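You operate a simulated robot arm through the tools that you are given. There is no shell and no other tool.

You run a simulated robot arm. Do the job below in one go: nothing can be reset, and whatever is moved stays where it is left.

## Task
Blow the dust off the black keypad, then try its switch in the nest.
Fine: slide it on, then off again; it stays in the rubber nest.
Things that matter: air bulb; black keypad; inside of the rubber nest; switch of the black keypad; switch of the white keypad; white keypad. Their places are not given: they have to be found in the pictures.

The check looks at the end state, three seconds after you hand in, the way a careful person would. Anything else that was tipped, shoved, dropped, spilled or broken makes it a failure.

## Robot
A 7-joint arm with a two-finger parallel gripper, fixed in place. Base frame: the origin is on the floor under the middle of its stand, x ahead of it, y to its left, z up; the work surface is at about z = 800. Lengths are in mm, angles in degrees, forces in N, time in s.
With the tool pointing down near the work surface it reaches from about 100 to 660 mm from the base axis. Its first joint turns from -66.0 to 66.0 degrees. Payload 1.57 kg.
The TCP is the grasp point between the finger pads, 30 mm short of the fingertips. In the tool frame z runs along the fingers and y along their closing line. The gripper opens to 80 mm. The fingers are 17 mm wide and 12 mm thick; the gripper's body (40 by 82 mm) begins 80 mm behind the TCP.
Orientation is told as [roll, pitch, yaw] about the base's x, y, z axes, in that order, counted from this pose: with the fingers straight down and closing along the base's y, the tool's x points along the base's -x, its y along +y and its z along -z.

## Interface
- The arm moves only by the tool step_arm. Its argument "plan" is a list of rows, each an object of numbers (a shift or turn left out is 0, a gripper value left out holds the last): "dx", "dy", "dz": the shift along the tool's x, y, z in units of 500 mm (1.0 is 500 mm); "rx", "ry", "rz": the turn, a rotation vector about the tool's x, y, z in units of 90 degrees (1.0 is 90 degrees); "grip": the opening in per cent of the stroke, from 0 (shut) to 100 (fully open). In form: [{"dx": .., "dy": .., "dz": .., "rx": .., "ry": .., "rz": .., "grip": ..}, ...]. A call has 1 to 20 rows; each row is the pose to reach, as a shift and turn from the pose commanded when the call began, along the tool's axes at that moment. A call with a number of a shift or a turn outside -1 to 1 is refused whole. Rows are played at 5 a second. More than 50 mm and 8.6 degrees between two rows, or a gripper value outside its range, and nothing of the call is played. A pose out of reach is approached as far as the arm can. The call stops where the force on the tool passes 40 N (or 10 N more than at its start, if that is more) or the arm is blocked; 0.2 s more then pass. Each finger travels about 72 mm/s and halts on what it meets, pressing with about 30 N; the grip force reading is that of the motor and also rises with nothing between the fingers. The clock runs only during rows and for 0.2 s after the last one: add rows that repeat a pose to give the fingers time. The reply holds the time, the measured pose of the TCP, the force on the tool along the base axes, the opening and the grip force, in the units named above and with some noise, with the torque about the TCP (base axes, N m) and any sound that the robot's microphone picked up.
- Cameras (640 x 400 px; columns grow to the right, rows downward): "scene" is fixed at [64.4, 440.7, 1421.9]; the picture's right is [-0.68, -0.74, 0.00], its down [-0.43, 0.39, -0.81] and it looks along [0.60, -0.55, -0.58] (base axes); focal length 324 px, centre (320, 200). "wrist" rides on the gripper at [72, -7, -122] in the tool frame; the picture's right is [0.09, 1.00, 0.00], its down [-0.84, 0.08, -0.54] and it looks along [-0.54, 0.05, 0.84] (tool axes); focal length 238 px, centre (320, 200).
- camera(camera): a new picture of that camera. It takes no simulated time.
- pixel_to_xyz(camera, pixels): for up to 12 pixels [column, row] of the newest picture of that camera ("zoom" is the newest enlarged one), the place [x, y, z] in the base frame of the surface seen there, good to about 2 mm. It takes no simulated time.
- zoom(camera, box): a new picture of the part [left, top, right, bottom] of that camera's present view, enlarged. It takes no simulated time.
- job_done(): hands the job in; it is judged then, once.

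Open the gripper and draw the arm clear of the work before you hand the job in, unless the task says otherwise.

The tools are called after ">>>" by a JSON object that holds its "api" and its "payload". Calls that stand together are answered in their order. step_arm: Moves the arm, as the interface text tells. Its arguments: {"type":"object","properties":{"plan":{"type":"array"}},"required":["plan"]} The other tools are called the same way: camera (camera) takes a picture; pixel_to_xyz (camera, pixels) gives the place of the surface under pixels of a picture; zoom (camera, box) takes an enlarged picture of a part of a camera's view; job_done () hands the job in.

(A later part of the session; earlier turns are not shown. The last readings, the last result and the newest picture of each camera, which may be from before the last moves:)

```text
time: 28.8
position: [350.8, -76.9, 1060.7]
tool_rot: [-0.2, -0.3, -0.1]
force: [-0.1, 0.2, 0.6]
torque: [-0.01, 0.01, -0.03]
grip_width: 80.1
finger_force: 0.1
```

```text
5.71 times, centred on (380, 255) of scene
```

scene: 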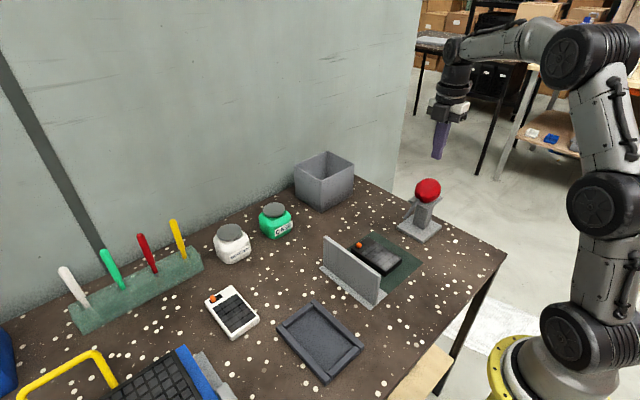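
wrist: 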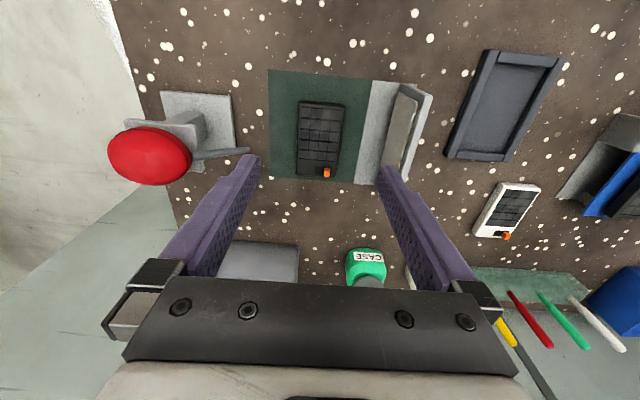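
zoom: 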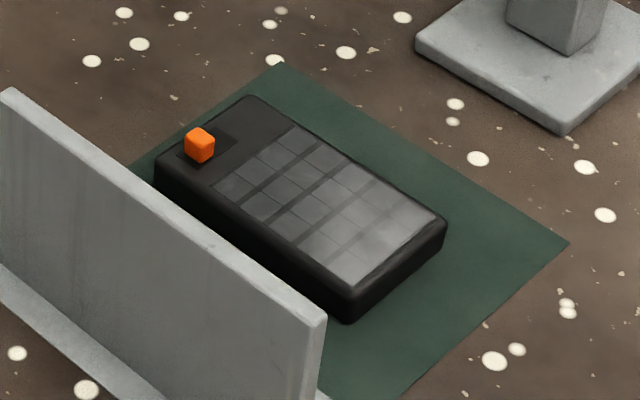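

For a direct before/after comparison I zoom the same scene box as at the very start.

>>> {"api": "zoom", "payload": {"camera": "scene", "box": [310, 160, 470, 310]}}

>>> {"api": "pixel_to_xyz", "payload": {"camera": "wrist", "pixels": [[301, 104], [341, 106], [334, 175], [298, 172], [335, 140], [300, 140], [318, 176], [327, 173], [321, 102], [315, 150]]}}

>>> {"api": "pixel_to_xyz", "payload": {"camera": "wrist", "pixels": [[484, 52], [562, 60], [508, 160], [447, 155], [495, 62], [545, 68], [505, 150], [468, 148], [510, 100], [476, 110], [528, 105], [490, 140]]}}

```text
2.67 times, centred on (390, 235) of scene
```

zoom: 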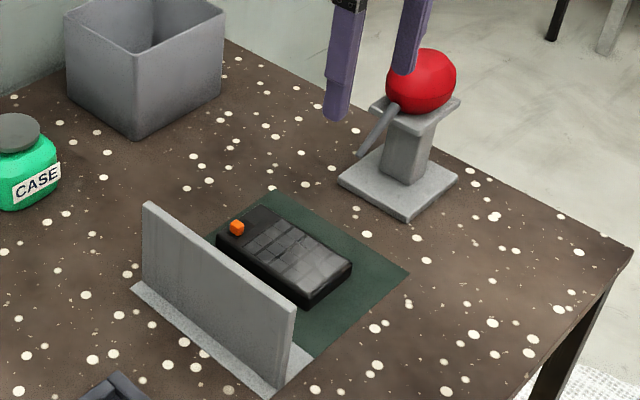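

```text
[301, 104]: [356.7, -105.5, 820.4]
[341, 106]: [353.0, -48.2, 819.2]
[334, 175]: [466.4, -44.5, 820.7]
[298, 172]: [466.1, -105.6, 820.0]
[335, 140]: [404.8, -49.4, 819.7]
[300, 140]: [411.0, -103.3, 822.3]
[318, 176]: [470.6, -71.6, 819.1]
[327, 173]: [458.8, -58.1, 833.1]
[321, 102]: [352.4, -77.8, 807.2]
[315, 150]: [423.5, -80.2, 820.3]
```

```text
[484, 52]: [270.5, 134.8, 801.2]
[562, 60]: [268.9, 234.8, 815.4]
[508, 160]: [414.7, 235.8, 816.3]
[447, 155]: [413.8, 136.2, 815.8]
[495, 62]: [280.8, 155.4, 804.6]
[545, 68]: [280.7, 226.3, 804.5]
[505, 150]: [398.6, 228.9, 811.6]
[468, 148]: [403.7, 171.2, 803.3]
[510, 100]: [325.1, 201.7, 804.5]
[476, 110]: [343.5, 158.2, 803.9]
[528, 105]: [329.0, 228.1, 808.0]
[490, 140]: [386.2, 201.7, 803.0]
```

Compared with the start, the hazy smear across the keys is gone and the grid lines are even. Next I look at the nest closely from above before grasping: it's at about x 269–414, y 135–236.

>>> {"api": "step_arm", "payload": {"plan": [{"dx": 0.022, "dy": 0.053, "grip": 100}, {"dx": 0.044, "dy": 0.106}, {"dx": 0.067, "dy": 0.159}, {"dx": 0.089, "dy": 0.212}, {"dx": 0.111, "dy": 0.265}, {"dx": 0.133, "dy": 0.318}, {"dx": 0.155, "dy": 0.371}, {"dx": 0.178, "dy": 0.424}, {"dx": 0.2, "dy": 0.477, "dz": 0.05}, {"dx": 0.222, "dy": 0.53, "dz": 0.1}, {"dx": 0.222, "dy": 0.53, "dz": 0.15}, {"dx": 0.222, "dy": 0.53, "dz": 0.2}, {"dx": 0.222, "dy": 0.53, "dz": 0.2}]}}

>>> {"api": "camera", "payload": {"camera": "wrist"}}

```text
time: 31.6
position: [241.9, 188.7, 957.7]
tool_rot: [-0.1, -0.2, 0.0]
force: [-0.3, -0.3, 0.3]
torque: [0.04, 0.02, -0.01]
grip_width: 80.0
finger_force: 0.0
```

```text
taken
```

wrist: 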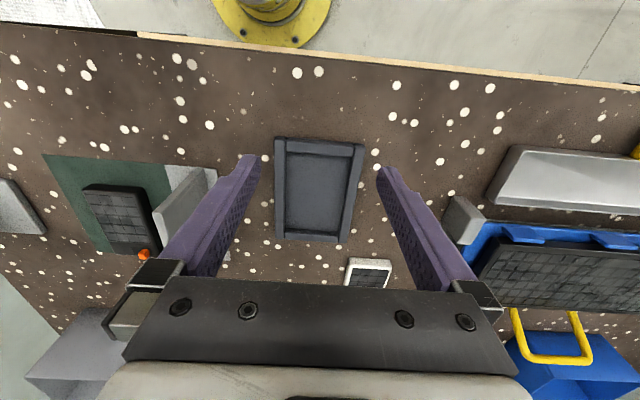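

The nest is centred at (318,190) in the wrist view. I zoom on it and measure its walls.

>>> {"api": "zoom", "payload": {"camera": "wrist", "box": [258, 128, 382, 250]}}

```text
3.28 times, centred on (320, 189) of wrist
```

zoom: 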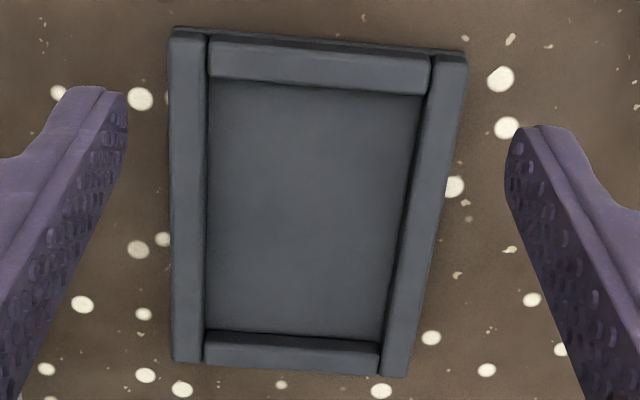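

I query nest points on this zoom: outer and inner top edges of each wall, and floor corners.

>>> {"api": "pixel_to_xyz", "payload": {"camera": "zoom", "pixels": [[176, 40], [464, 62], [404, 370], [180, 355], [200, 100], [197, 320], [430, 110], [393, 320], [320, 78], [300, 350], [220, 90], [415, 105]]}}

>>> {"api": "pixel_to_xyz", "payload": {"camera": "zoom", "pixels": [[212, 150], [212, 250], [212, 320], [405, 150], [393, 250], [384, 320], [230, 90], [320, 95], [400, 100], [220, 325], [300, 330], [370, 335]]}}

>>> {"api": "pixel_to_xyz", "payload": {"camera": "zoom", "pixels": [[204, 150], [203, 250], [418, 150], [405, 250], [260, 80], [380, 88], [250, 345], [350, 350], [188, 200], [425, 200], [320, 60], [300, 358]]}}

```text
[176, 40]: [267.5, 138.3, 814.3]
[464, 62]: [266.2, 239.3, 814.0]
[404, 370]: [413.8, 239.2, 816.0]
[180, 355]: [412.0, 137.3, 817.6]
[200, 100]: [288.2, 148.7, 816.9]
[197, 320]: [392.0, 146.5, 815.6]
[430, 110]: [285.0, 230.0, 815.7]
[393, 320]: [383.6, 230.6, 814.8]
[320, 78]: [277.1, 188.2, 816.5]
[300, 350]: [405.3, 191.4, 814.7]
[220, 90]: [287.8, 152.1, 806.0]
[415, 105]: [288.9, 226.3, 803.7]
```

```text
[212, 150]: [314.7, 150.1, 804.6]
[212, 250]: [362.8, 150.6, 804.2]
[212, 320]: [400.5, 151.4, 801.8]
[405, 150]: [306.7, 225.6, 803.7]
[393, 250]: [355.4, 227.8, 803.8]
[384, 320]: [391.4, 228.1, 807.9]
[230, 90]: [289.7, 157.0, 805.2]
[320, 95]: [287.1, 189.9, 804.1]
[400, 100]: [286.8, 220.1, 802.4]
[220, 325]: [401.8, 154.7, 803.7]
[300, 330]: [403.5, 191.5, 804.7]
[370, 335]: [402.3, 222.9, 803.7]
```

```text
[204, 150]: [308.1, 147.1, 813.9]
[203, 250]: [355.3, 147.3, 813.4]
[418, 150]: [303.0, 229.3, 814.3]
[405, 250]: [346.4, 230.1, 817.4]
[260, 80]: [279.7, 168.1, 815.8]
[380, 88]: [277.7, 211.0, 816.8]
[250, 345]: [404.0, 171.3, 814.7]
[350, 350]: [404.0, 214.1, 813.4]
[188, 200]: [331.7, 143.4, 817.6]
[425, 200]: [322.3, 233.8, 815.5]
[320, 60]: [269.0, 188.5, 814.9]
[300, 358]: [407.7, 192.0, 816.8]
```

The nest's inside spans about x 281–403.5, y 149.5–228.5, floor z≈804, wall tops z≈815.5; centre ≈ (341.5, 189). I now take the same relative view of the keypad so camera biases cancel.

>>> {"api": "step_arm", "payload": {"plan": [{"dz": -0.06, "grip": 100}, {"dx": -0.014, "dy": -0.053, "dz": -0.12}, {"dx": -0.028, "dy": -0.106, "dz": -0.12}, {"dx": -0.042, "dy": -0.159, "dz": -0.12}, {"dx": -0.056, "dy": -0.212, "dz": -0.12}, {"dx": -0.07, "dy": -0.265, "dz": -0.12}, {"dx": -0.084, "dy": -0.318, "dz": -0.12}, {"dx": -0.098, "dy": -0.371, "dz": -0.12}, {"dx": -0.112, "dy": -0.424, "dz": -0.12}, {"dx": -0.126, "dy": -0.477, "dz": -0.12}, {"dx": -0.137, "dy": -0.531, "dz": -0.12}, {"dx": -0.137, "dy": -0.531, "dz": -0.06}, {"dx": -0.137, "dy": -0.531, "dz": 0.0}, {"dx": -0.137, "dy": -0.531, "dz": 0.0}]}}

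>>> {"api": "camera", "payload": {"camera": "wrist"}}

>>> {"api": "zoom", "payload": {"camera": "wrist", "box": [258, 128, 382, 250]}}

```text
time: 34.6
position: [311.4, -77.2, 959.6]
tool_rot: [-0.2, -0.2, 0.1]
force: [0.1, 0.7, 0.0]
torque: [0.02, -0.07, 0.01]
grip_width: 79.6
finger_force: 0.0
```

```text
taken
```

wrist: 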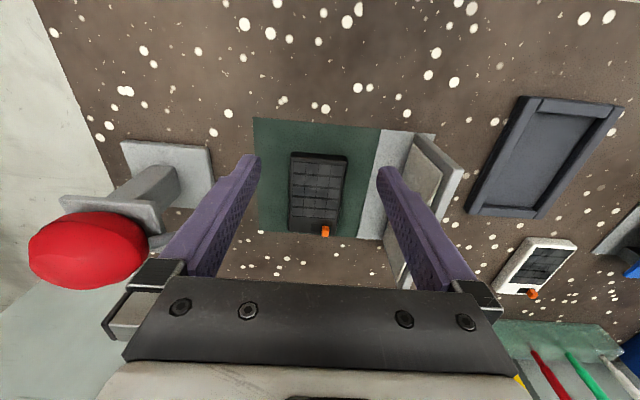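

```text
3.28 times, centred on (320, 189) of wrist
```

zoom: 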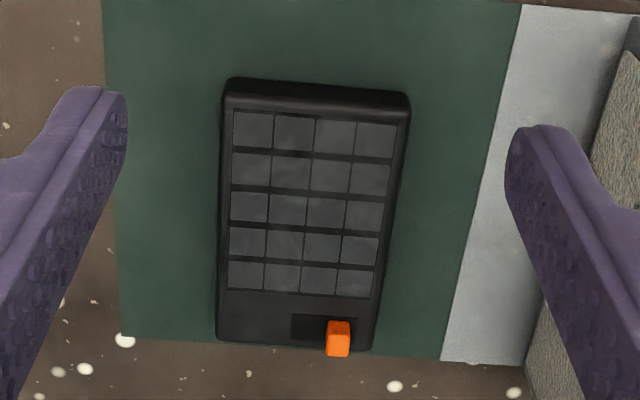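

The keypad's outline in the zoom runs from about (225,80)/(410,95) to (218,340)/(372,350). I query edges, key-grid corners and switch.

>>> {"api": "pixel_to_xyz", "payload": {"camera": "zoom", "pixels": [[228, 92], [406, 106], [220, 338], [370, 348], [234, 112], [394, 126], [229, 288], [370, 297], [232, 80], [400, 92], [222, 200], [395, 220]]}}

>>> {"api": "pixel_to_xyz", "payload": {"camera": "zoom", "pixels": [[338, 328], [338, 322], [330, 340], [348, 340], [300, 325], [338, 350], [310, 340], [300, 341], [320, 200], [260, 343], [310, 100], [310, 84]]}}

>>> {"api": "pixel_to_xyz", "payload": {"camera": "zoom", "pixels": [[224, 120], [222, 160], [221, 240], [219, 280], [218, 310], [406, 130], [400, 170], [392, 210], [386, 250], [378, 300], [375, 325], [150, 200]]}}

```text
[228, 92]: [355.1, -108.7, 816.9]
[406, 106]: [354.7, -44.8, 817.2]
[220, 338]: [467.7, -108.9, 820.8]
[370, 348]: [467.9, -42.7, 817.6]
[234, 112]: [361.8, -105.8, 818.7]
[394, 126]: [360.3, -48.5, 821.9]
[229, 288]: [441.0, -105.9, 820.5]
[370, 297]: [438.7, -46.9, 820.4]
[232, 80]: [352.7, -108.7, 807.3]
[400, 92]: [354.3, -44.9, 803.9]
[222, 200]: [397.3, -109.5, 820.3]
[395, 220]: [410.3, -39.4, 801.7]
```

```text
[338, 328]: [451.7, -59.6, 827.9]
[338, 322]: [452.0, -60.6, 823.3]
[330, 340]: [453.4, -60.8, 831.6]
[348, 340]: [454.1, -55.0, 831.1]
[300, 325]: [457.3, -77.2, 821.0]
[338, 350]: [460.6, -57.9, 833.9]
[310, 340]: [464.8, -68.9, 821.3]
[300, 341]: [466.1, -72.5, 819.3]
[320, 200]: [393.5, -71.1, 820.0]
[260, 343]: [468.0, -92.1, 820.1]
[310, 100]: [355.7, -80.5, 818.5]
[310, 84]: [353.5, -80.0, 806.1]
```

```text
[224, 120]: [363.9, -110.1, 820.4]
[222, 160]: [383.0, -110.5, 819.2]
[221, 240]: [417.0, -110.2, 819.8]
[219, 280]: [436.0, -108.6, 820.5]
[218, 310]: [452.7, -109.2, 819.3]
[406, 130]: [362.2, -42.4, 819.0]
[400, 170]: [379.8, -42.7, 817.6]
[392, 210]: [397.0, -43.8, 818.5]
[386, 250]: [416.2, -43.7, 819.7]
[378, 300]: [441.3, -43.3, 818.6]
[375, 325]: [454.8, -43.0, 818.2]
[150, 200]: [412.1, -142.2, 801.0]
```

The keypad spans x 353–469.5, y −110 to −42.5 (centre ≈ (411, −76.3)), yaw ≈ 0°, top z≈820. I move over its centre with open fingers and descend partway, then check.

>>> {"api": "step_arm", "payload": {"plan": [{"dx": -0.05, "grip": 100}, {"dx": -0.1, "dy": 0.001}, {"dx": -0.15, "dy": 0.002}, {"dx": -0.199, "dy": 0.002, "dz": 0.0}, {"dx": -0.199, "dy": 0.002, "dz": 0.05}, {"dx": -0.199, "dy": 0.002, "dz": 0.1}, {"dx": -0.199, "dy": 0.002, "dz": 0.15}, {"dx": -0.199, "dy": 0.002, "dz": 0.185}, {"dx": -0.199, "dy": 0.002, "dz": 0.185}]}}

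>>> {"api": "camera", "payload": {"camera": "wrist"}}

>>> {"api": "zoom", "payload": {"camera": "scene", "box": [320, 180, 440, 300]}}

```text
time: 36.6
position: [410.9, -76.9, 868.2]
tool_rot: [-0.2, -0.3, -0.1]
force: [0.5, -0.2, 0.5]
torque: [0.03, 0.0, 0.03]
grip_width: 79.7
finger_force: 0.1
```

```text
taken
```

wrist: 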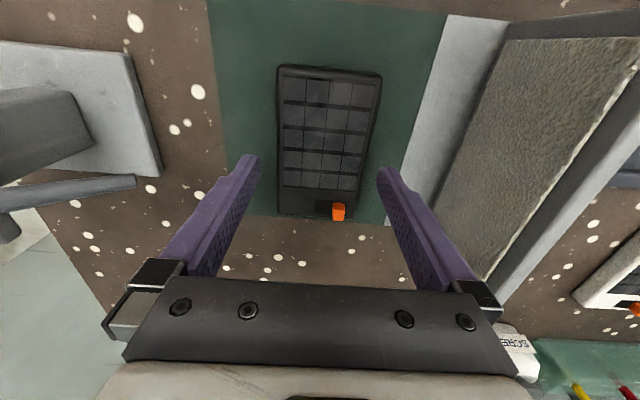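

```text
3.33 times, centred on (380, 240) of scene
```

zoom: 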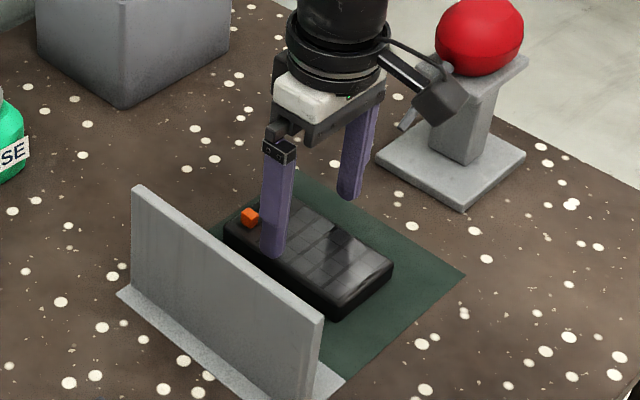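

The keypad is centred between the fingers. I descend to TCP z≈842 (tips ~z 812, gripping just the upper part of its sides) and close.

>>> {"api": "step_arm", "payload": {"plan": [{"dz": 0.025, "grip": 100}, {"dz": 0.045}, {"dz": 0.0525}, {"dz": 0.0525}, {"dz": 0.0525, "grip": 92}, {"dz": 0.0525, "grip": 86}, {"dz": 0.0525, "grip": 80}, {"dz": 0.0525, "grip": 75}, {"dz": 0.0525, "grip": 75}]}}

>>> {"api": "zoom", "payload": {"camera": "scene", "box": [320, 180, 440, 300]}}

>>> {"api": "camera", "payload": {"camera": "wrist"}}

```text
time: 38.6
position: [409.1, -77.3, 842.3]
tool_rot: [-0.1, -0.2, 0.1]
force: [0.1, 0.0, 0.5]
torque: [0.0, -0.03, 0.0]
grip_width: 69.4
finger_force: 30.3
```

```text
3.33 times, centred on (380, 240) of scene
```

zoom: 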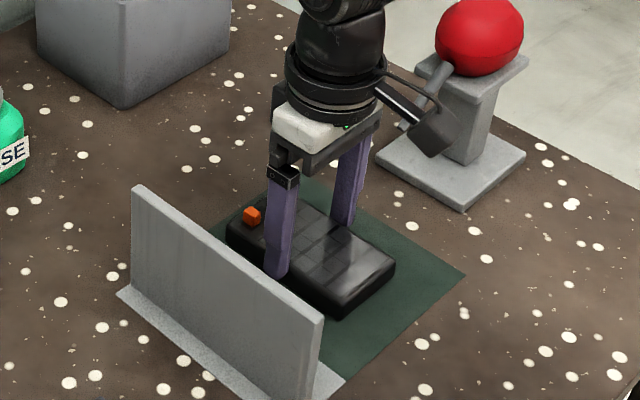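

```text
taken
```

wrist: 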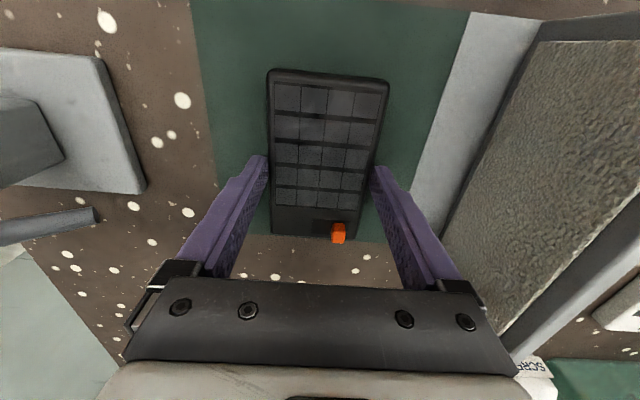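

The fingers closed on the keypad at 69.4 mm with 30 N and no side force. I lift 20 mm and check it hangs level.

>>> {"api": "step_arm", "payload": {"plan": [{"grip": 65}, {"dz": -0.01}, {"dz": -0.02}, {"dz": -0.03}, {"dz": -0.04}, {"dz": -0.04}]}}

>>> {"api": "zoom", "payload": {"camera": "scene", "box": [320, 180, 440, 300]}}

>>> {"api": "camera", "payload": {"camera": "wrist"}}

```text
time: 40.0
position: [410.4, -77.2, 862.5]
tool_rot: [-0.2, -0.3, 0.0]
force: [0.2, 0.2, -2.2]
torque: [-0.01, 0.03, -0.02]
grip_width: 69.2
finger_force: 29.8
```

```text
3.33 times, centred on (380, 240) of scene
```

zoom: 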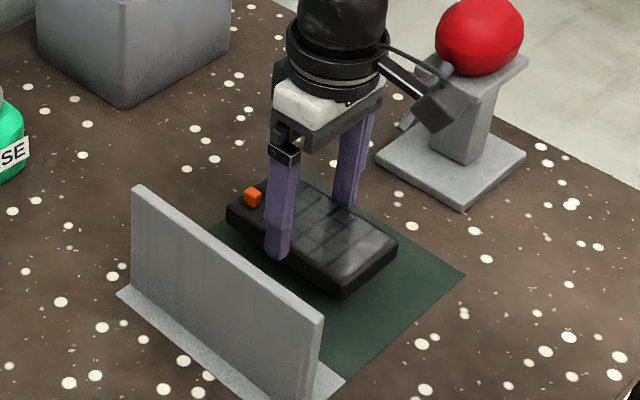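

```text
taken
```

wrist: 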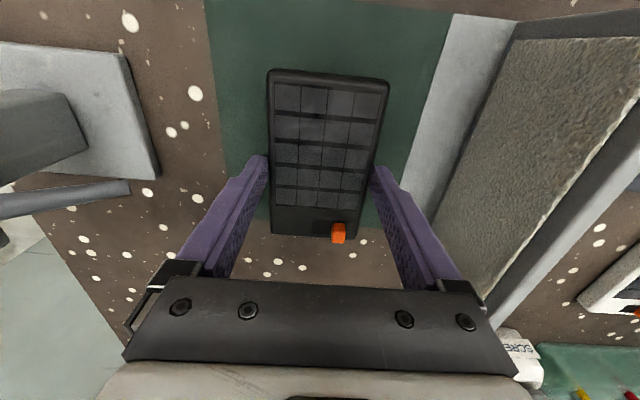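

The keypad is held level (2.2 N weight) and unmoved in the fingers. I lift clear of the screen (z 900) and carry it over the nest at a safe height.

>>> {"api": "step_arm", "payload": {"plan": [{"dz": -0.06}, {"dz": -0.12}, {"dz": -0.18}, {"dz": -0.24}, {"dx": 0.014, "dy": 0.053, "dz": -0.24}, {"dx": 0.028, "dy": 0.106, "dz": -0.24}, {"dx": 0.042, "dy": 0.16, "dz": -0.24}, {"dx": 0.056, "dy": 0.213, "dz": -0.24}, {"dx": 0.07, "dy": 0.266, "dz": -0.24}, {"dx": 0.084, "dy": 0.319, "dz": -0.24}, {"dx": 0.098, "dy": 0.373, "dz": -0.24}, {"dx": 0.112, "dy": 0.426, "dz": -0.24}, {"dx": 0.126, "dy": 0.479, "dz": -0.24}, {"dx": 0.139, "dy": 0.532, "dz": -0.24}, {"dx": 0.139, "dy": 0.532, "dz": -0.24}]}}

>>> {"api": "camera", "payload": {"camera": "wrist"}}

>>> {"api": "camera", "payload": {"camera": "scene"}}

```text
time: 43.2
position: [341.7, 189.4, 980.3]
tool_rot: [-0.2, -0.2, -0.1]
force: [-0.3, -0.1, -2.1]
torque: [-0.01, 0.02, 0.0]
grip_width: 69.4
finger_force: 30.4
```

```text
taken
```

wrist: 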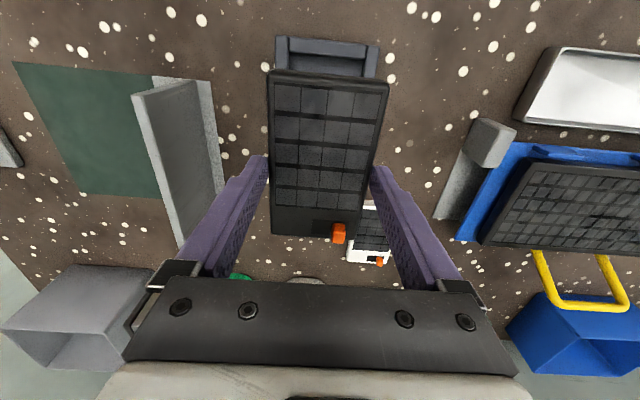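

```text
taken
```

scene: 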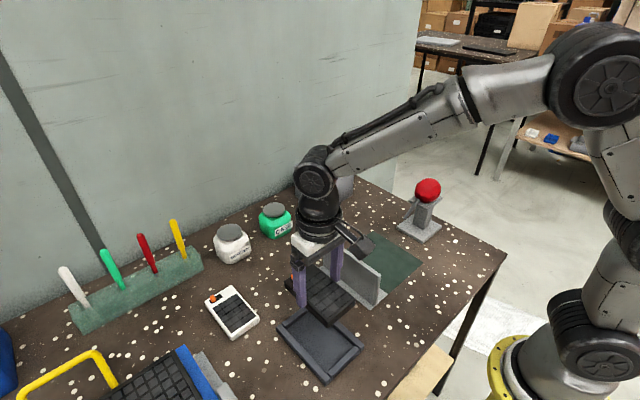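

The keypad is held above the nest and aligned in the wrist view. I lower it to about 30 mm above the nest walls and check alignment again.

>>> {"api": "step_arm", "payload": {"plan": [{"dz": 0.05}, {"dz": 0.1}, {"dz": 0.14}, {"dz": 0.17}, {"dz": 0.187}, {"dz": 0.187}]}}

>>> {"api": "camera", "payload": {"camera": "wrist"}}

>>> {"api": "zoom", "payload": {"camera": "scene", "box": [255, 250, 395, 395]}}

```text
time: 44.6
position: [340.2, 188.6, 886.3]
tool_rot: [-0.2, -0.2, 0.0]
force: [0.3, 0.2, -0.4]
torque: [0.02, -0.01, -0.02]
grip_width: 69.4
finger_force: 30.0
```

```text
taken
```

wrist: 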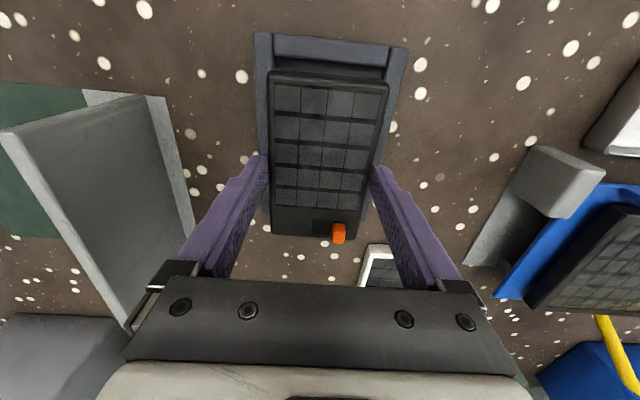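

```text
2.76 times, centred on (325, 322) of scene
```

zoom: 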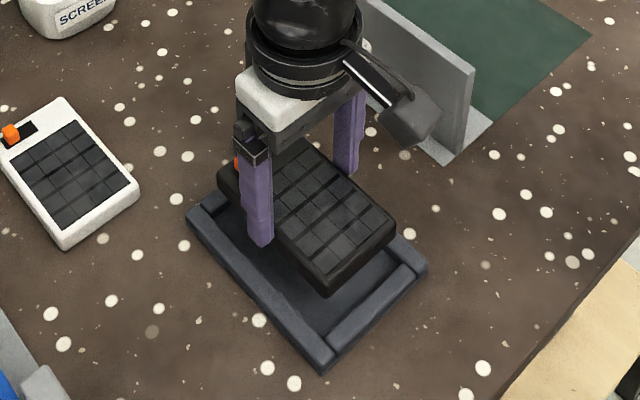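

I measure the held keypad's edges and the nest's visible edges from this view to verify alignment.

>>> {"api": "zoom", "payload": {"camera": "wrist", "box": [240, 20, 420, 160]}}

>>> {"api": "pixel_to_xyz", "payload": {"camera": "wrist", "pixels": [[276, 80], [385, 88], [275, 120], [380, 120], [330, 76], [330, 60], [330, 42], [258, 60], [400, 60], [262, 110], [394, 100], [330, 68]]}}

>>> {"api": "pixel_to_xyz", "payload": {"camera": "scene", "pixels": [[340, 332], [326, 348], [369, 341], [356, 328], [373, 346], [327, 378], [350, 360], [322, 345], [300, 330], [365, 335], [346, 353], [336, 366]]}}

```text
2.86 times, centred on (330, 90) of wrist
```

zoom: 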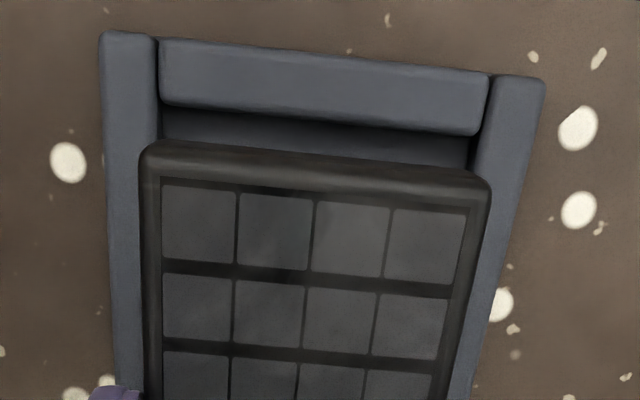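

```text
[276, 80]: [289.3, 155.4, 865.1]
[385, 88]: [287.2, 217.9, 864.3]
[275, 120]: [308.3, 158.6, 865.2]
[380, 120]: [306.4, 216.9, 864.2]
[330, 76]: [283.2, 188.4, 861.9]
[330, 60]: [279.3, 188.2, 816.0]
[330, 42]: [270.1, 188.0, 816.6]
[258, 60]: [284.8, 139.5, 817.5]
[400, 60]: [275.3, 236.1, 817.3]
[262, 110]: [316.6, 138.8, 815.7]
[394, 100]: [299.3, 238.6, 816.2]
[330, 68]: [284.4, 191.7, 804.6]
```

```text
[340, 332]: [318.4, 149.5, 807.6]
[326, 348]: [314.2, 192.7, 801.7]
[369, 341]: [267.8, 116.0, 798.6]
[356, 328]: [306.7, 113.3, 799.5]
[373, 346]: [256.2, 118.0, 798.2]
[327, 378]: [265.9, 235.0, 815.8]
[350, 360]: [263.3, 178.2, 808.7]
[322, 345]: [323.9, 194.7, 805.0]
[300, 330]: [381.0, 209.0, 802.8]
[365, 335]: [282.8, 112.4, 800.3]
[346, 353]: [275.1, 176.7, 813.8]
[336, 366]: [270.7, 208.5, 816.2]
```

The keypad's -x edge is near x≈283 versus the nest's inner wall near 281. I query the zoom for finer readings of both gaps.

>>> {"api": "zoom", "payload": {"camera": "wrist", "box": [250, 30, 410, 130]}}

>>> {"api": "pixel_to_xyz", "payload": {"camera": "zoom", "pixels": [[320, 100], [320, 115], [320, 125], [320, 130], [320, 135], [320, 140], [320, 148], [320, 160], [220, 170], [225, 110], [150, 110], [480, 140]]}}

>>> {"api": "camera", "payload": {"camera": "scene"}}

```text
4.00 times, centred on (330, 80) of wrist
```

zoom: 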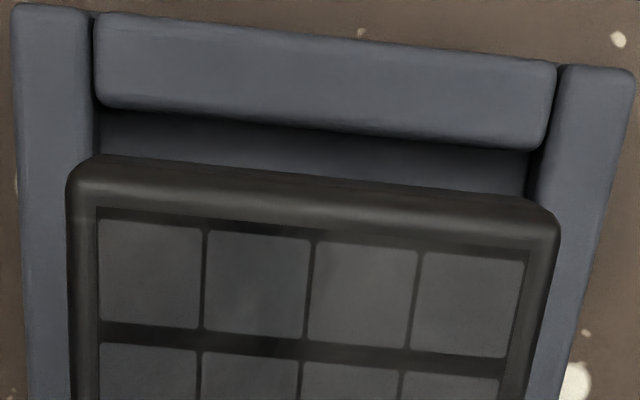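

```text
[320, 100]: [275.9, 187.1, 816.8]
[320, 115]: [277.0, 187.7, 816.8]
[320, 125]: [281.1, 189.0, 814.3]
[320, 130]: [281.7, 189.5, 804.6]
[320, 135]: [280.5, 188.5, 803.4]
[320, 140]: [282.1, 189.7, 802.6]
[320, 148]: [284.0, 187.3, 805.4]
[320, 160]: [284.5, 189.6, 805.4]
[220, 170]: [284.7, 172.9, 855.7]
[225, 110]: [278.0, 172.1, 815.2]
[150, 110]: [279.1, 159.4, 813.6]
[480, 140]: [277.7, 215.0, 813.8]
```

```text
taken
```

scene: 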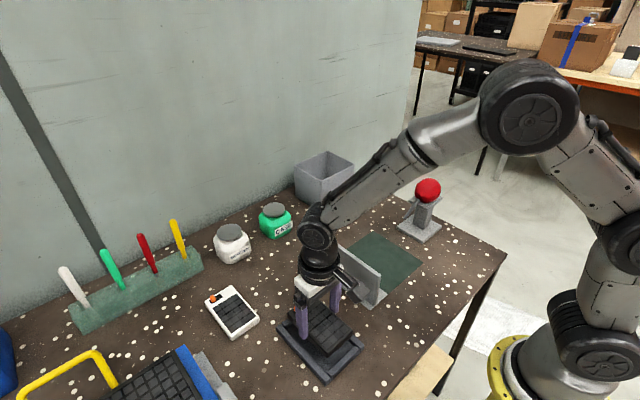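

The -x gap is ~2.5 mm and the +x gap ~3.5 mm, y well centred. I nudge 0.5 mm toward +x and lower slowly so the keypad's bottom is ~2–3 mm above the nest floor with fingertips just above the walls.

>>> {"api": "step_arm", "payload": {"plan": [{"dx": -0.001, "dz": 0.02}, {"dx": -0.001, "dz": 0.04}, {"dx": -0.001, "dz": 0.055}, {"dx": -0.001, "dz": 0.065}, {"dx": -0.001, "dz": 0.071}, {"dx": -0.001, "dz": 0.0745}, {"dx": -0.001, "dz": 0.0745}]}}

>>> {"api": "camera", "payload": {"camera": "wrist"}}

>>> {"api": "zoom", "payload": {"camera": "scene", "box": [265, 280, 375, 390]}}

```text
time: 46.2
position: [340.4, 188.6, 850.2]
tool_rot: [-0.1, -0.1, 0.0]
force: [0.4, 0.0, -0.8]
torque: [-0.01, 0.02, 0.0]
grip_width: 69.3
finger_force: 29.4
```

```text
taken
```

wrist: 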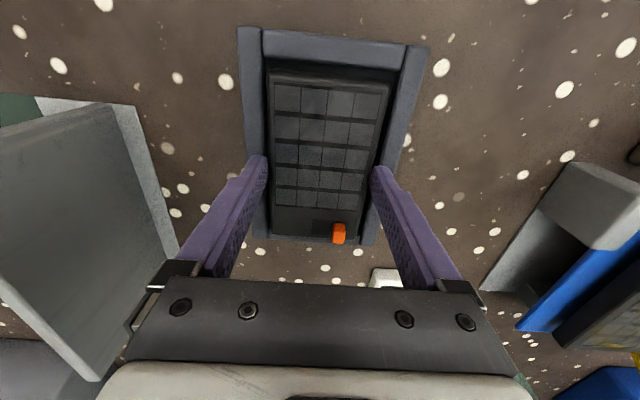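

```text
3.64 times, centred on (320, 335) of scene
```

zoom: 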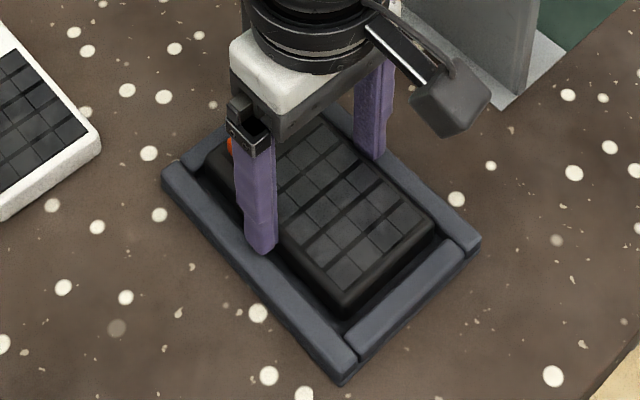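

The keypad is inside the walls on all sides, a few mm above the floor. I lower another ~2 mm and look at the force for contact.

>>> {"api": "step_arm", "payload": {"plan": [{"dz": 0.002}, {"dz": 0.004}, {"dz": 0.004}]}}

>>> {"api": "zoom", "payload": {"camera": "scene", "box": [265, 280, 375, 390]}}

```text
time: 47.0
position: [340.5, 189.2, 846.1]
tool_rot: [-0.3, -0.1, 0.0]
force: [-0.1, 0.6, -1.7]
torque: [-0.02, 0.0, 0.0]
grip_width: 69.4
finger_force: 30.2
```

```text
3.64 times, centred on (320, 335) of scene
```

zoom: 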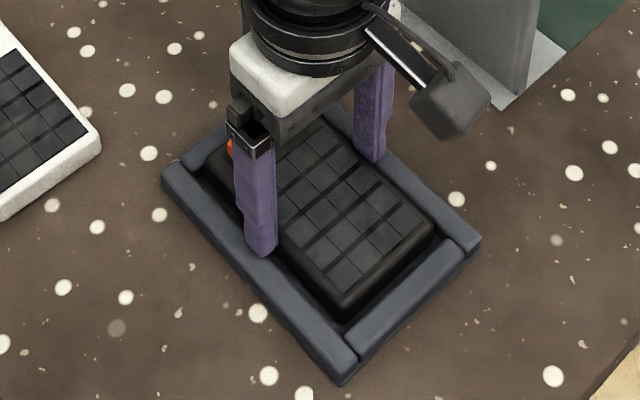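

Still hanging (force −1.7 N) but within ~1–2 mm of the floor. I open the fingers to set it down in the nest.

>>> {"api": "step_arm", "payload": {"plan": [{"grip": 85}, {"grip": 90}, {"grip": 95}, {"grip": 100}, {"grip": 100}, {"dz": -0.02}, {"dz": -0.06}, {"dz": -0.12}, {"dz": -0.12}]}}

>>> {"api": "camera", "payload": {"camera": "wrist"}}

>>> {"api": "zoom", "payload": {"camera": "scene", "box": [265, 280, 375, 390]}}

```text
time: 49.0
position: [343.3, 190.6, 908.6]
tool_rot: [-0.1, -0.2, 0.0]
force: [0.5, -1.1, -0.1]
torque: [0.01, 0.02, 0.0]
grip_width: 80.0
finger_force: 0.0
```

```text
taken
```

wrist: 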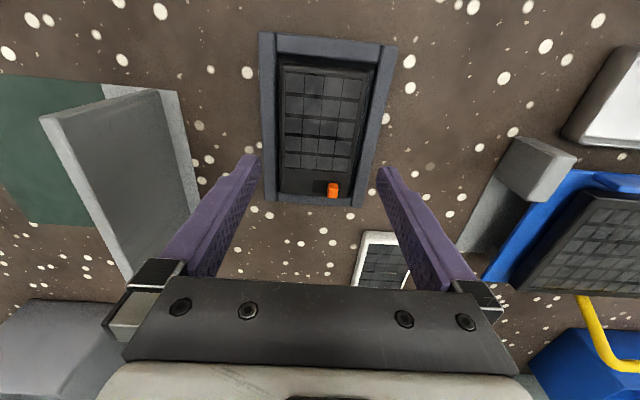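

```text
3.64 times, centred on (320, 335) of scene
```

zoom: 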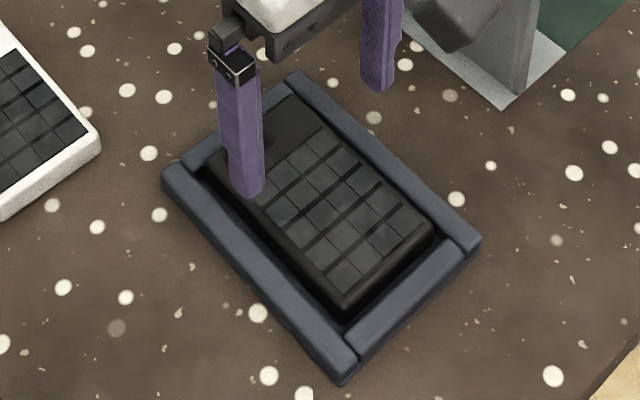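

The keypad sits in the nest. I zoom on the switch at about (333,190) in the wrist view and measure knob and slot.

>>> {"api": "zoom", "payload": {"camera": "wrist", "box": [265, 160, 385, 212]}}

>>> {"api": "pixel_to_xyz", "payload": {"camera": "wrist", "pixels": [[333, 184], [333, 188], [333, 192], [333, 196], [329, 188], [337, 188], [320, 185], [315, 190], [283, 196], [352, 200], [285, 170], [358, 172]]}}

```text
5.33 times, centred on (325, 186) of wrist
```

zoom: 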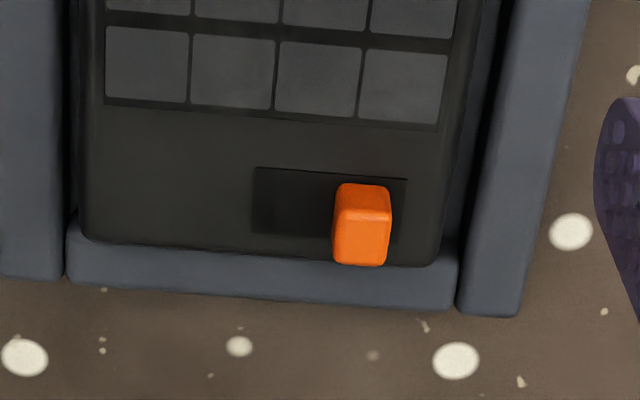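

```text
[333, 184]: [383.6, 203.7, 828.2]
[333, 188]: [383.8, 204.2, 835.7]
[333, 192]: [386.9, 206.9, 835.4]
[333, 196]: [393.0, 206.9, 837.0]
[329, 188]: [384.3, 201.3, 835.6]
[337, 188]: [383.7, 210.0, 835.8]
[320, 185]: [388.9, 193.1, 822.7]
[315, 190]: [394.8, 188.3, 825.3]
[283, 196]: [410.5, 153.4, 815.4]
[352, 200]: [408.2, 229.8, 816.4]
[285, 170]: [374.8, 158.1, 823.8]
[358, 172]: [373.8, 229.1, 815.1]
```

The knob spans about x 383–394, y 200.5–211, top z≈836 (keypad top z≈824); its slot runs to the −y side (y≈186). I'll straddle the knob with the fingers ~32 mm apart: first move above it and check.

>>> {"api": "step_arm", "payload": {"plan": [{"dx": -0.03, "dy": 0.011, "grip": 80}, {"dx": -0.06, "dy": 0.022, "grip": 60}, {"dx": -0.095, "dy": 0.034, "grip": 42}, {"dx": -0.095, "dy": 0.034, "dz": 0.03, "grip": 42}, {"dx": -0.095, "dy": 0.034, "dz": 0.06, "grip": 42}, {"dx": -0.095, "dy": 0.034, "dz": 0.06, "grip": 42}]}}

>>> {"api": "camera", "payload": {"camera": "wrist"}}

>>> {"api": "zoom", "payload": {"camera": "scene", "box": [255, 270, 365, 380]}}

```text
time: 50.4
position: [390.2, 206.2, 876.0]
tool_rot: [-0.1, -0.2, -0.1]
force: [0.4, 0.9, -0.1]
torque: [-0.02, 0.01, 0.03]
grip_width: 33.7
finger_force: 0.0
```

```text
taken
```

wrist: 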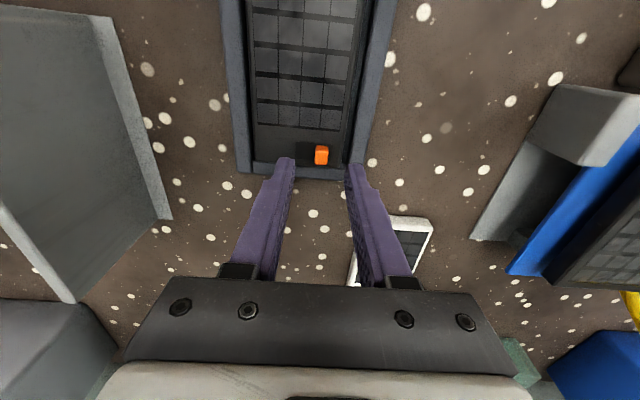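

```text
3.64 times, centred on (310, 325) of scene
```

zoom: 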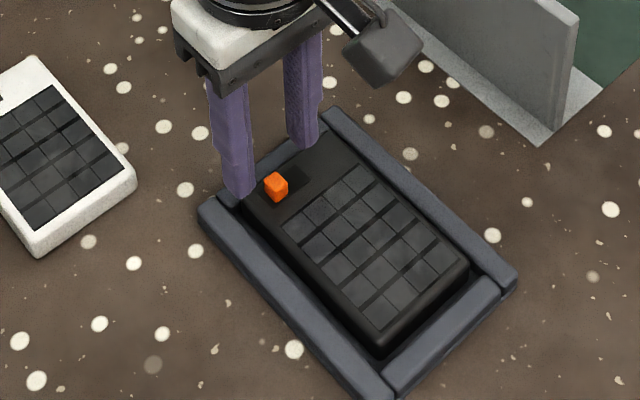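

The fingertips straddle the knob in y, but I want to check x alignment, so I query the knob's points in this view.

>>> {"api": "zoom", "payload": {"camera": "wrist", "box": [270, 125, 370, 190]}}

>>> {"api": "pixel_to_xyz", "payload": {"camera": "zoom", "pixels": [[325, 135], [325, 145], [325, 155], [325, 170], [325, 185], [325, 200], [325, 215], [325, 230], [325, 240], [300, 180], [350, 180], [250, 180]]}}

```text
6.15 times, centred on (320, 158) of wrist
```

zoom: 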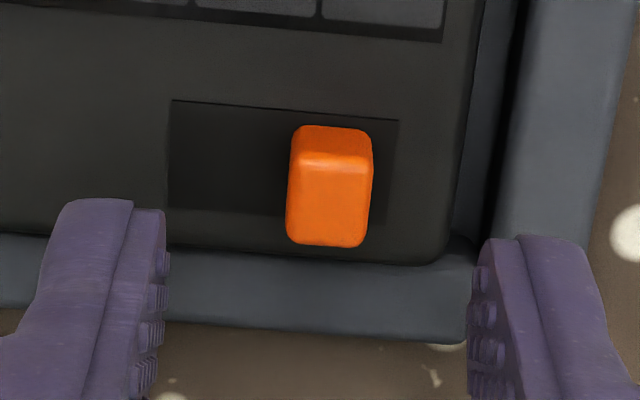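

```text
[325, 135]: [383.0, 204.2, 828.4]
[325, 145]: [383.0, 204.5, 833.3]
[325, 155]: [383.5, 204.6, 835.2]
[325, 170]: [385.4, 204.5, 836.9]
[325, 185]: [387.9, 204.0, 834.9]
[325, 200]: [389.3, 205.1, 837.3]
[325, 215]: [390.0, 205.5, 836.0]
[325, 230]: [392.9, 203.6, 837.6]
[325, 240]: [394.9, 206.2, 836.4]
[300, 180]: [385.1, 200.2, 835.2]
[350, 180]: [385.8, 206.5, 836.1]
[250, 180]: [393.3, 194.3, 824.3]
```

Knob centre is ≈ (389, 205), top z 836; the fingers (x 381–398) cover it. I descend 18 mm so tips are ~3–4 mm above the keypad's face, straddling the knob.

>>> {"api": "step_arm", "payload": {"plan": [{"dz": 0.012, "grip": 42}, {"dz": 0.024}, {"dz": 0.032}, {"dz": 0.036}, {"dz": 0.036}]}}

>>> {"api": "camera", "payload": {"camera": "wrist"}}

>>> {"api": "zoom", "payload": {"camera": "scene", "box": [255, 270, 365, 380]}}

```text
time: 51.6
position: [388.1, 205.5, 860.3]
tool_rot: [-0.2, -0.2, 0.0]
force: [0.2, -0.4, 0.3]
torque: [0.02, -0.02, 0.04]
grip_width: 33.8
finger_force: 0.1
```

```text
taken
```

wrist: 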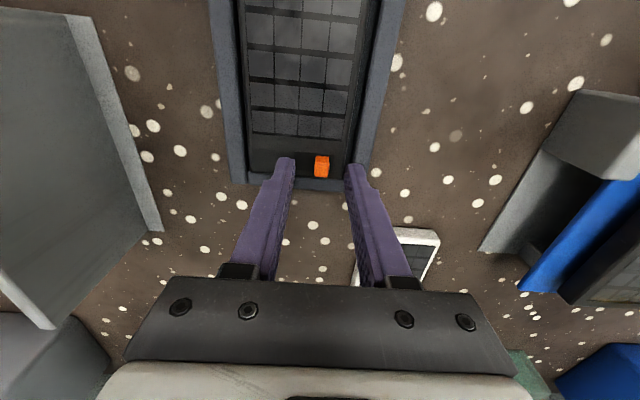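

```text
3.64 times, centred on (310, 325) of scene
```

zoom: 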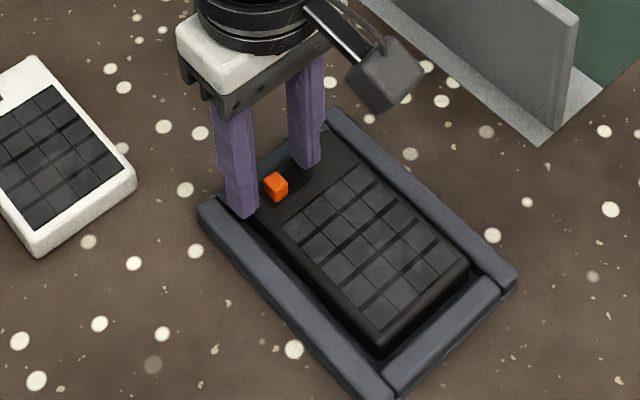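

Fingers are down around the knob without contact. I slide toward −y: 10 mm free motion, then small steps so the +y finger pushes the knob.

>>> {"api": "step_arm", "payload": {"plan": [{"dy": -0.01, "grip": 42}, {"dy": -0.02}, {"dy": -0.024}, {"dy": -0.028}, {"dy": -0.032}, {"dy": -0.036}, {"dy": -0.036}]}}

>>> {"api": "zoom", "payload": {"camera": "wrist", "box": [230, 105, 390, 205]}}

>>> {"api": "zoom", "payload": {"camera": "scene", "box": [255, 270, 365, 380]}}

```text
time: 53.2
position: [388.0, 187.5, 858.7]
tool_rot: [-0.3, -0.2, 0.0]
force: [-0.8, 2.1, 0.2]
torque: [0.04, 0.0, -0.03]
grip_width: 35.3
finger_force: 1.0
```

```text
4.00 times, centred on (310, 155) of wrist
```

zoom: 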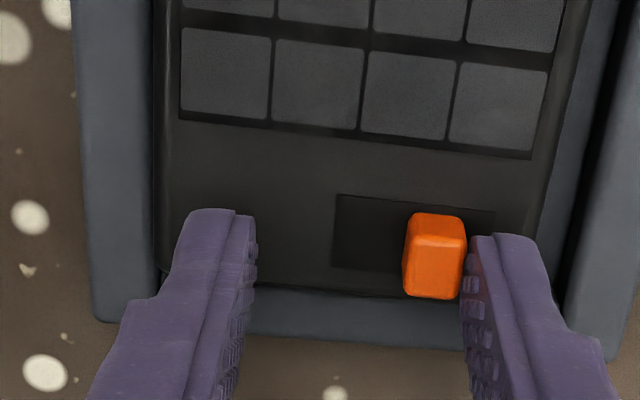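

```text
3.64 times, centred on (310, 325) of scene
```

zoom: 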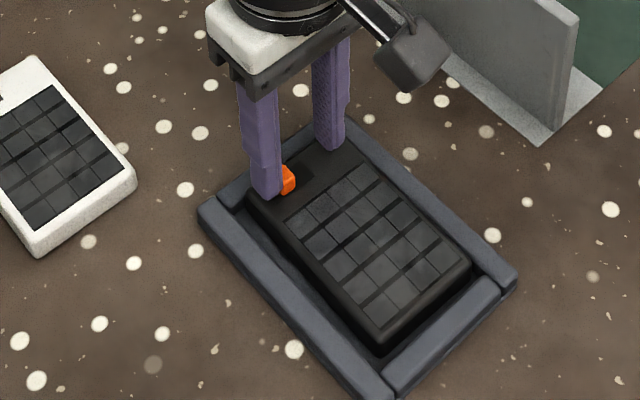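

The +y finger is on the knob with ~2 N; the keypad has slid a few mm to the nest's −y wall, the knob itself hasn't moved much in its slot yet. I keep pushing gently in small steps against the wall's support.

>>> {"api": "step_arm", "payload": {"plan": [{"dy": -0.003, "grip": 42}, {"dy": -0.006}, {"dy": -0.009}, {"dy": -0.012}, {"dy": -0.012}]}}

>>> {"api": "zoom", "payload": {"camera": "wrist", "box": [230, 105, 390, 205]}}

>>> {"api": "zoom", "payload": {"camera": "scene", "box": [255, 270, 365, 380]}}

```text
time: 54.4
position: [387.4, 181.2, 861.1]
tool_rot: [-0.2, -0.2, 0.1]
force: [0.3, -1.0, -0.3]
torque: [-0.01, 0.0, 0.0]
grip_width: 33.6
finger_force: 0.0
```

```text
4.00 times, centred on (310, 155) of wrist
```

zoom: 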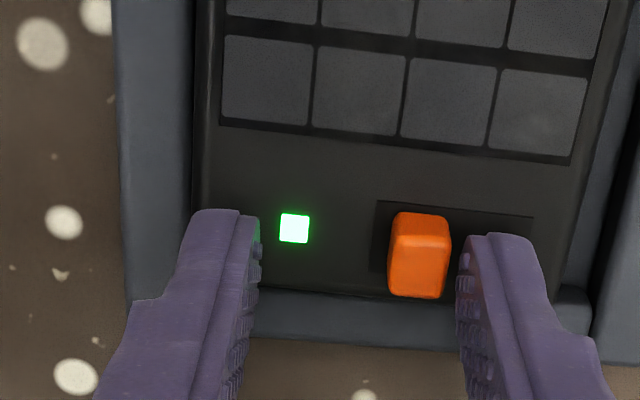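

```text
3.64 times, centred on (310, 325) of scene
```

zoom: 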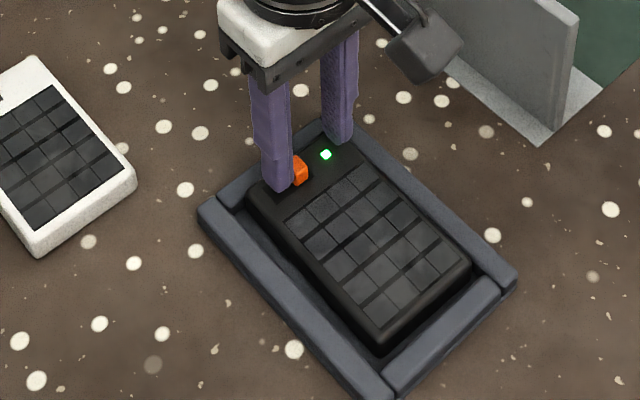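

The green LED lit: the switch is on. I wait briefly, then move +y so the −y finger pushes the knob back, first free motion, then small steps.

>>> {"api": "step_arm", "payload": {"plan": [{"dy": 0.0, "grip": 42}, {"dy": 0.0}, {"dy": 0.0}, {"dy": 0.01}, {"dy": 0.02}, {"dy": 0.03}, {"dy": 0.036}, {"dy": 0.04}, {"dy": 0.044}, {"dy": 0.048}, {"dy": 0.048}]}}

>>> {"api": "zoom", "payload": {"camera": "wrist", "box": [230, 105, 390, 205]}}

>>> {"api": "zoom", "payload": {"camera": "scene", "box": [255, 270, 365, 380]}}

```text
time: 56.8
position: [389.1, 207.0, 861.2]
tool_rot: [-0.2, -0.1, 0.1]
force: [0.2, -0.9, 0.3]
torque: [-0.01, -0.01, -0.02]
grip_width: 33.9
finger_force: 0.5
```

```text
4.00 times, centred on (310, 155) of wrist
```

zoom: 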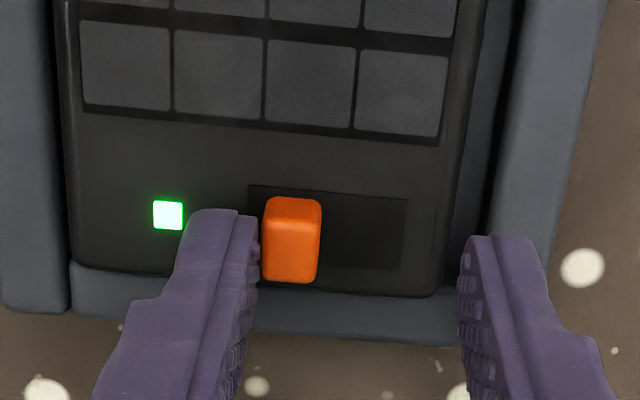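

```text
3.64 times, centred on (310, 325) of scene
```

zoom: 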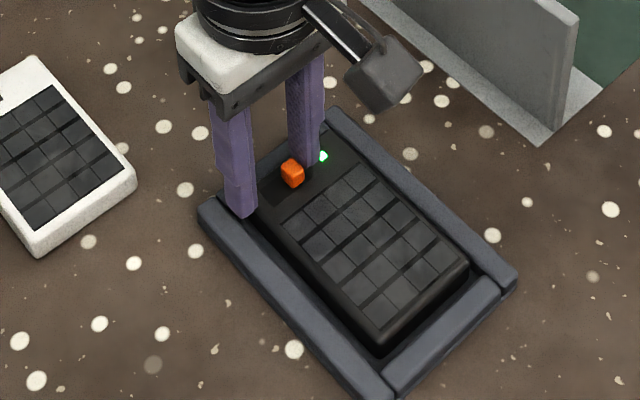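

The −y finger has just reached the knob; LED still green. I continue pushing +y in small steps.

>>> {"api": "step_arm", "payload": {"plan": [{"dy": 0.004, "grip": 42}, {"dy": 0.008}, {"dy": 0.012}, {"dy": 0.016}, {"dy": 0.02}, {"dy": 0.02}]}}

>>> {"api": "zoom", "payload": {"camera": "wrist", "box": [230, 105, 390, 205]}}

>>> {"api": "zoom", "payload": {"camera": "scene", "box": [255, 270, 365, 380]}}

```text
time: 58.2
position: [388.0, 216.0, 859.7]
tool_rot: [-0.2, -0.1, 0.0]
force: [0.0, -1.9, -0.2]
torque: [-0.05, 0.03, -0.01]
grip_width: 35.1
finger_force: 0.6
```

```text
4.00 times, centred on (310, 155) of wrist
```

zoom: 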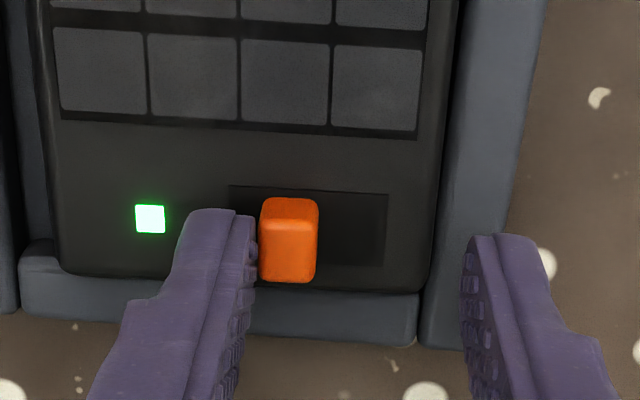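

```text
3.64 times, centred on (310, 325) of scene
```

zoom: 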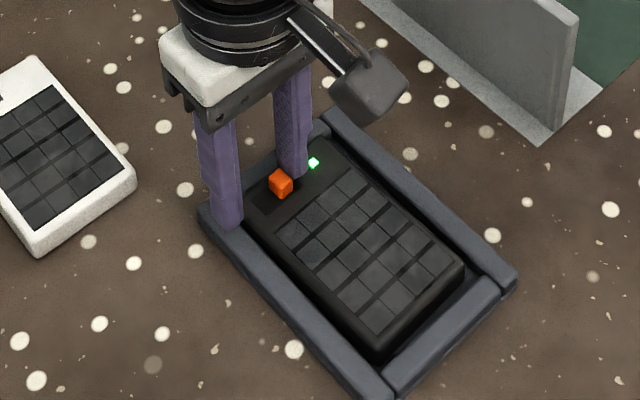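

The keypad slid to the +y wall and the LED is still on; now the wall supports it. I continue pushing in small steps.

>>> {"api": "step_arm", "payload": {"plan": [{"dy": 0.003, "grip": 42}, {"dy": 0.006}, {"dy": 0.009}, {"dy": 0.012}, {"dy": 0.012}]}}

>>> {"api": "zoom", "payload": {"camera": "wrist", "box": [230, 105, 390, 205]}}

>>> {"api": "zoom", "payload": {"camera": "scene", "box": [255, 270, 365, 380]}}

```text
time: 59.4
position: [387.8, 222.3, 860.2]
tool_rot: [-0.2, -0.2, 0.0]
force: [1.1, 0.1, -0.4]
torque: [0.0, 0.0, 0.01]
grip_width: 33.7
finger_force: 0.0
```

```text
4.00 times, centred on (310, 155) of wrist
```

zoom: 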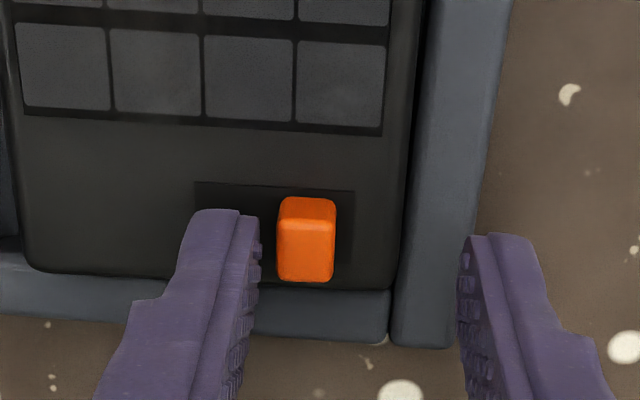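

```text
3.64 times, centred on (310, 325) of scene
```

zoom: 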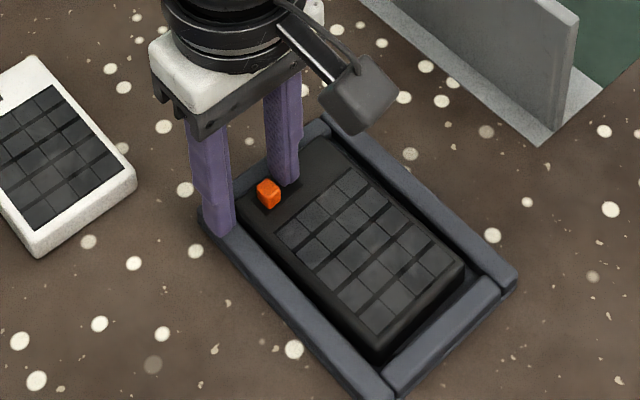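

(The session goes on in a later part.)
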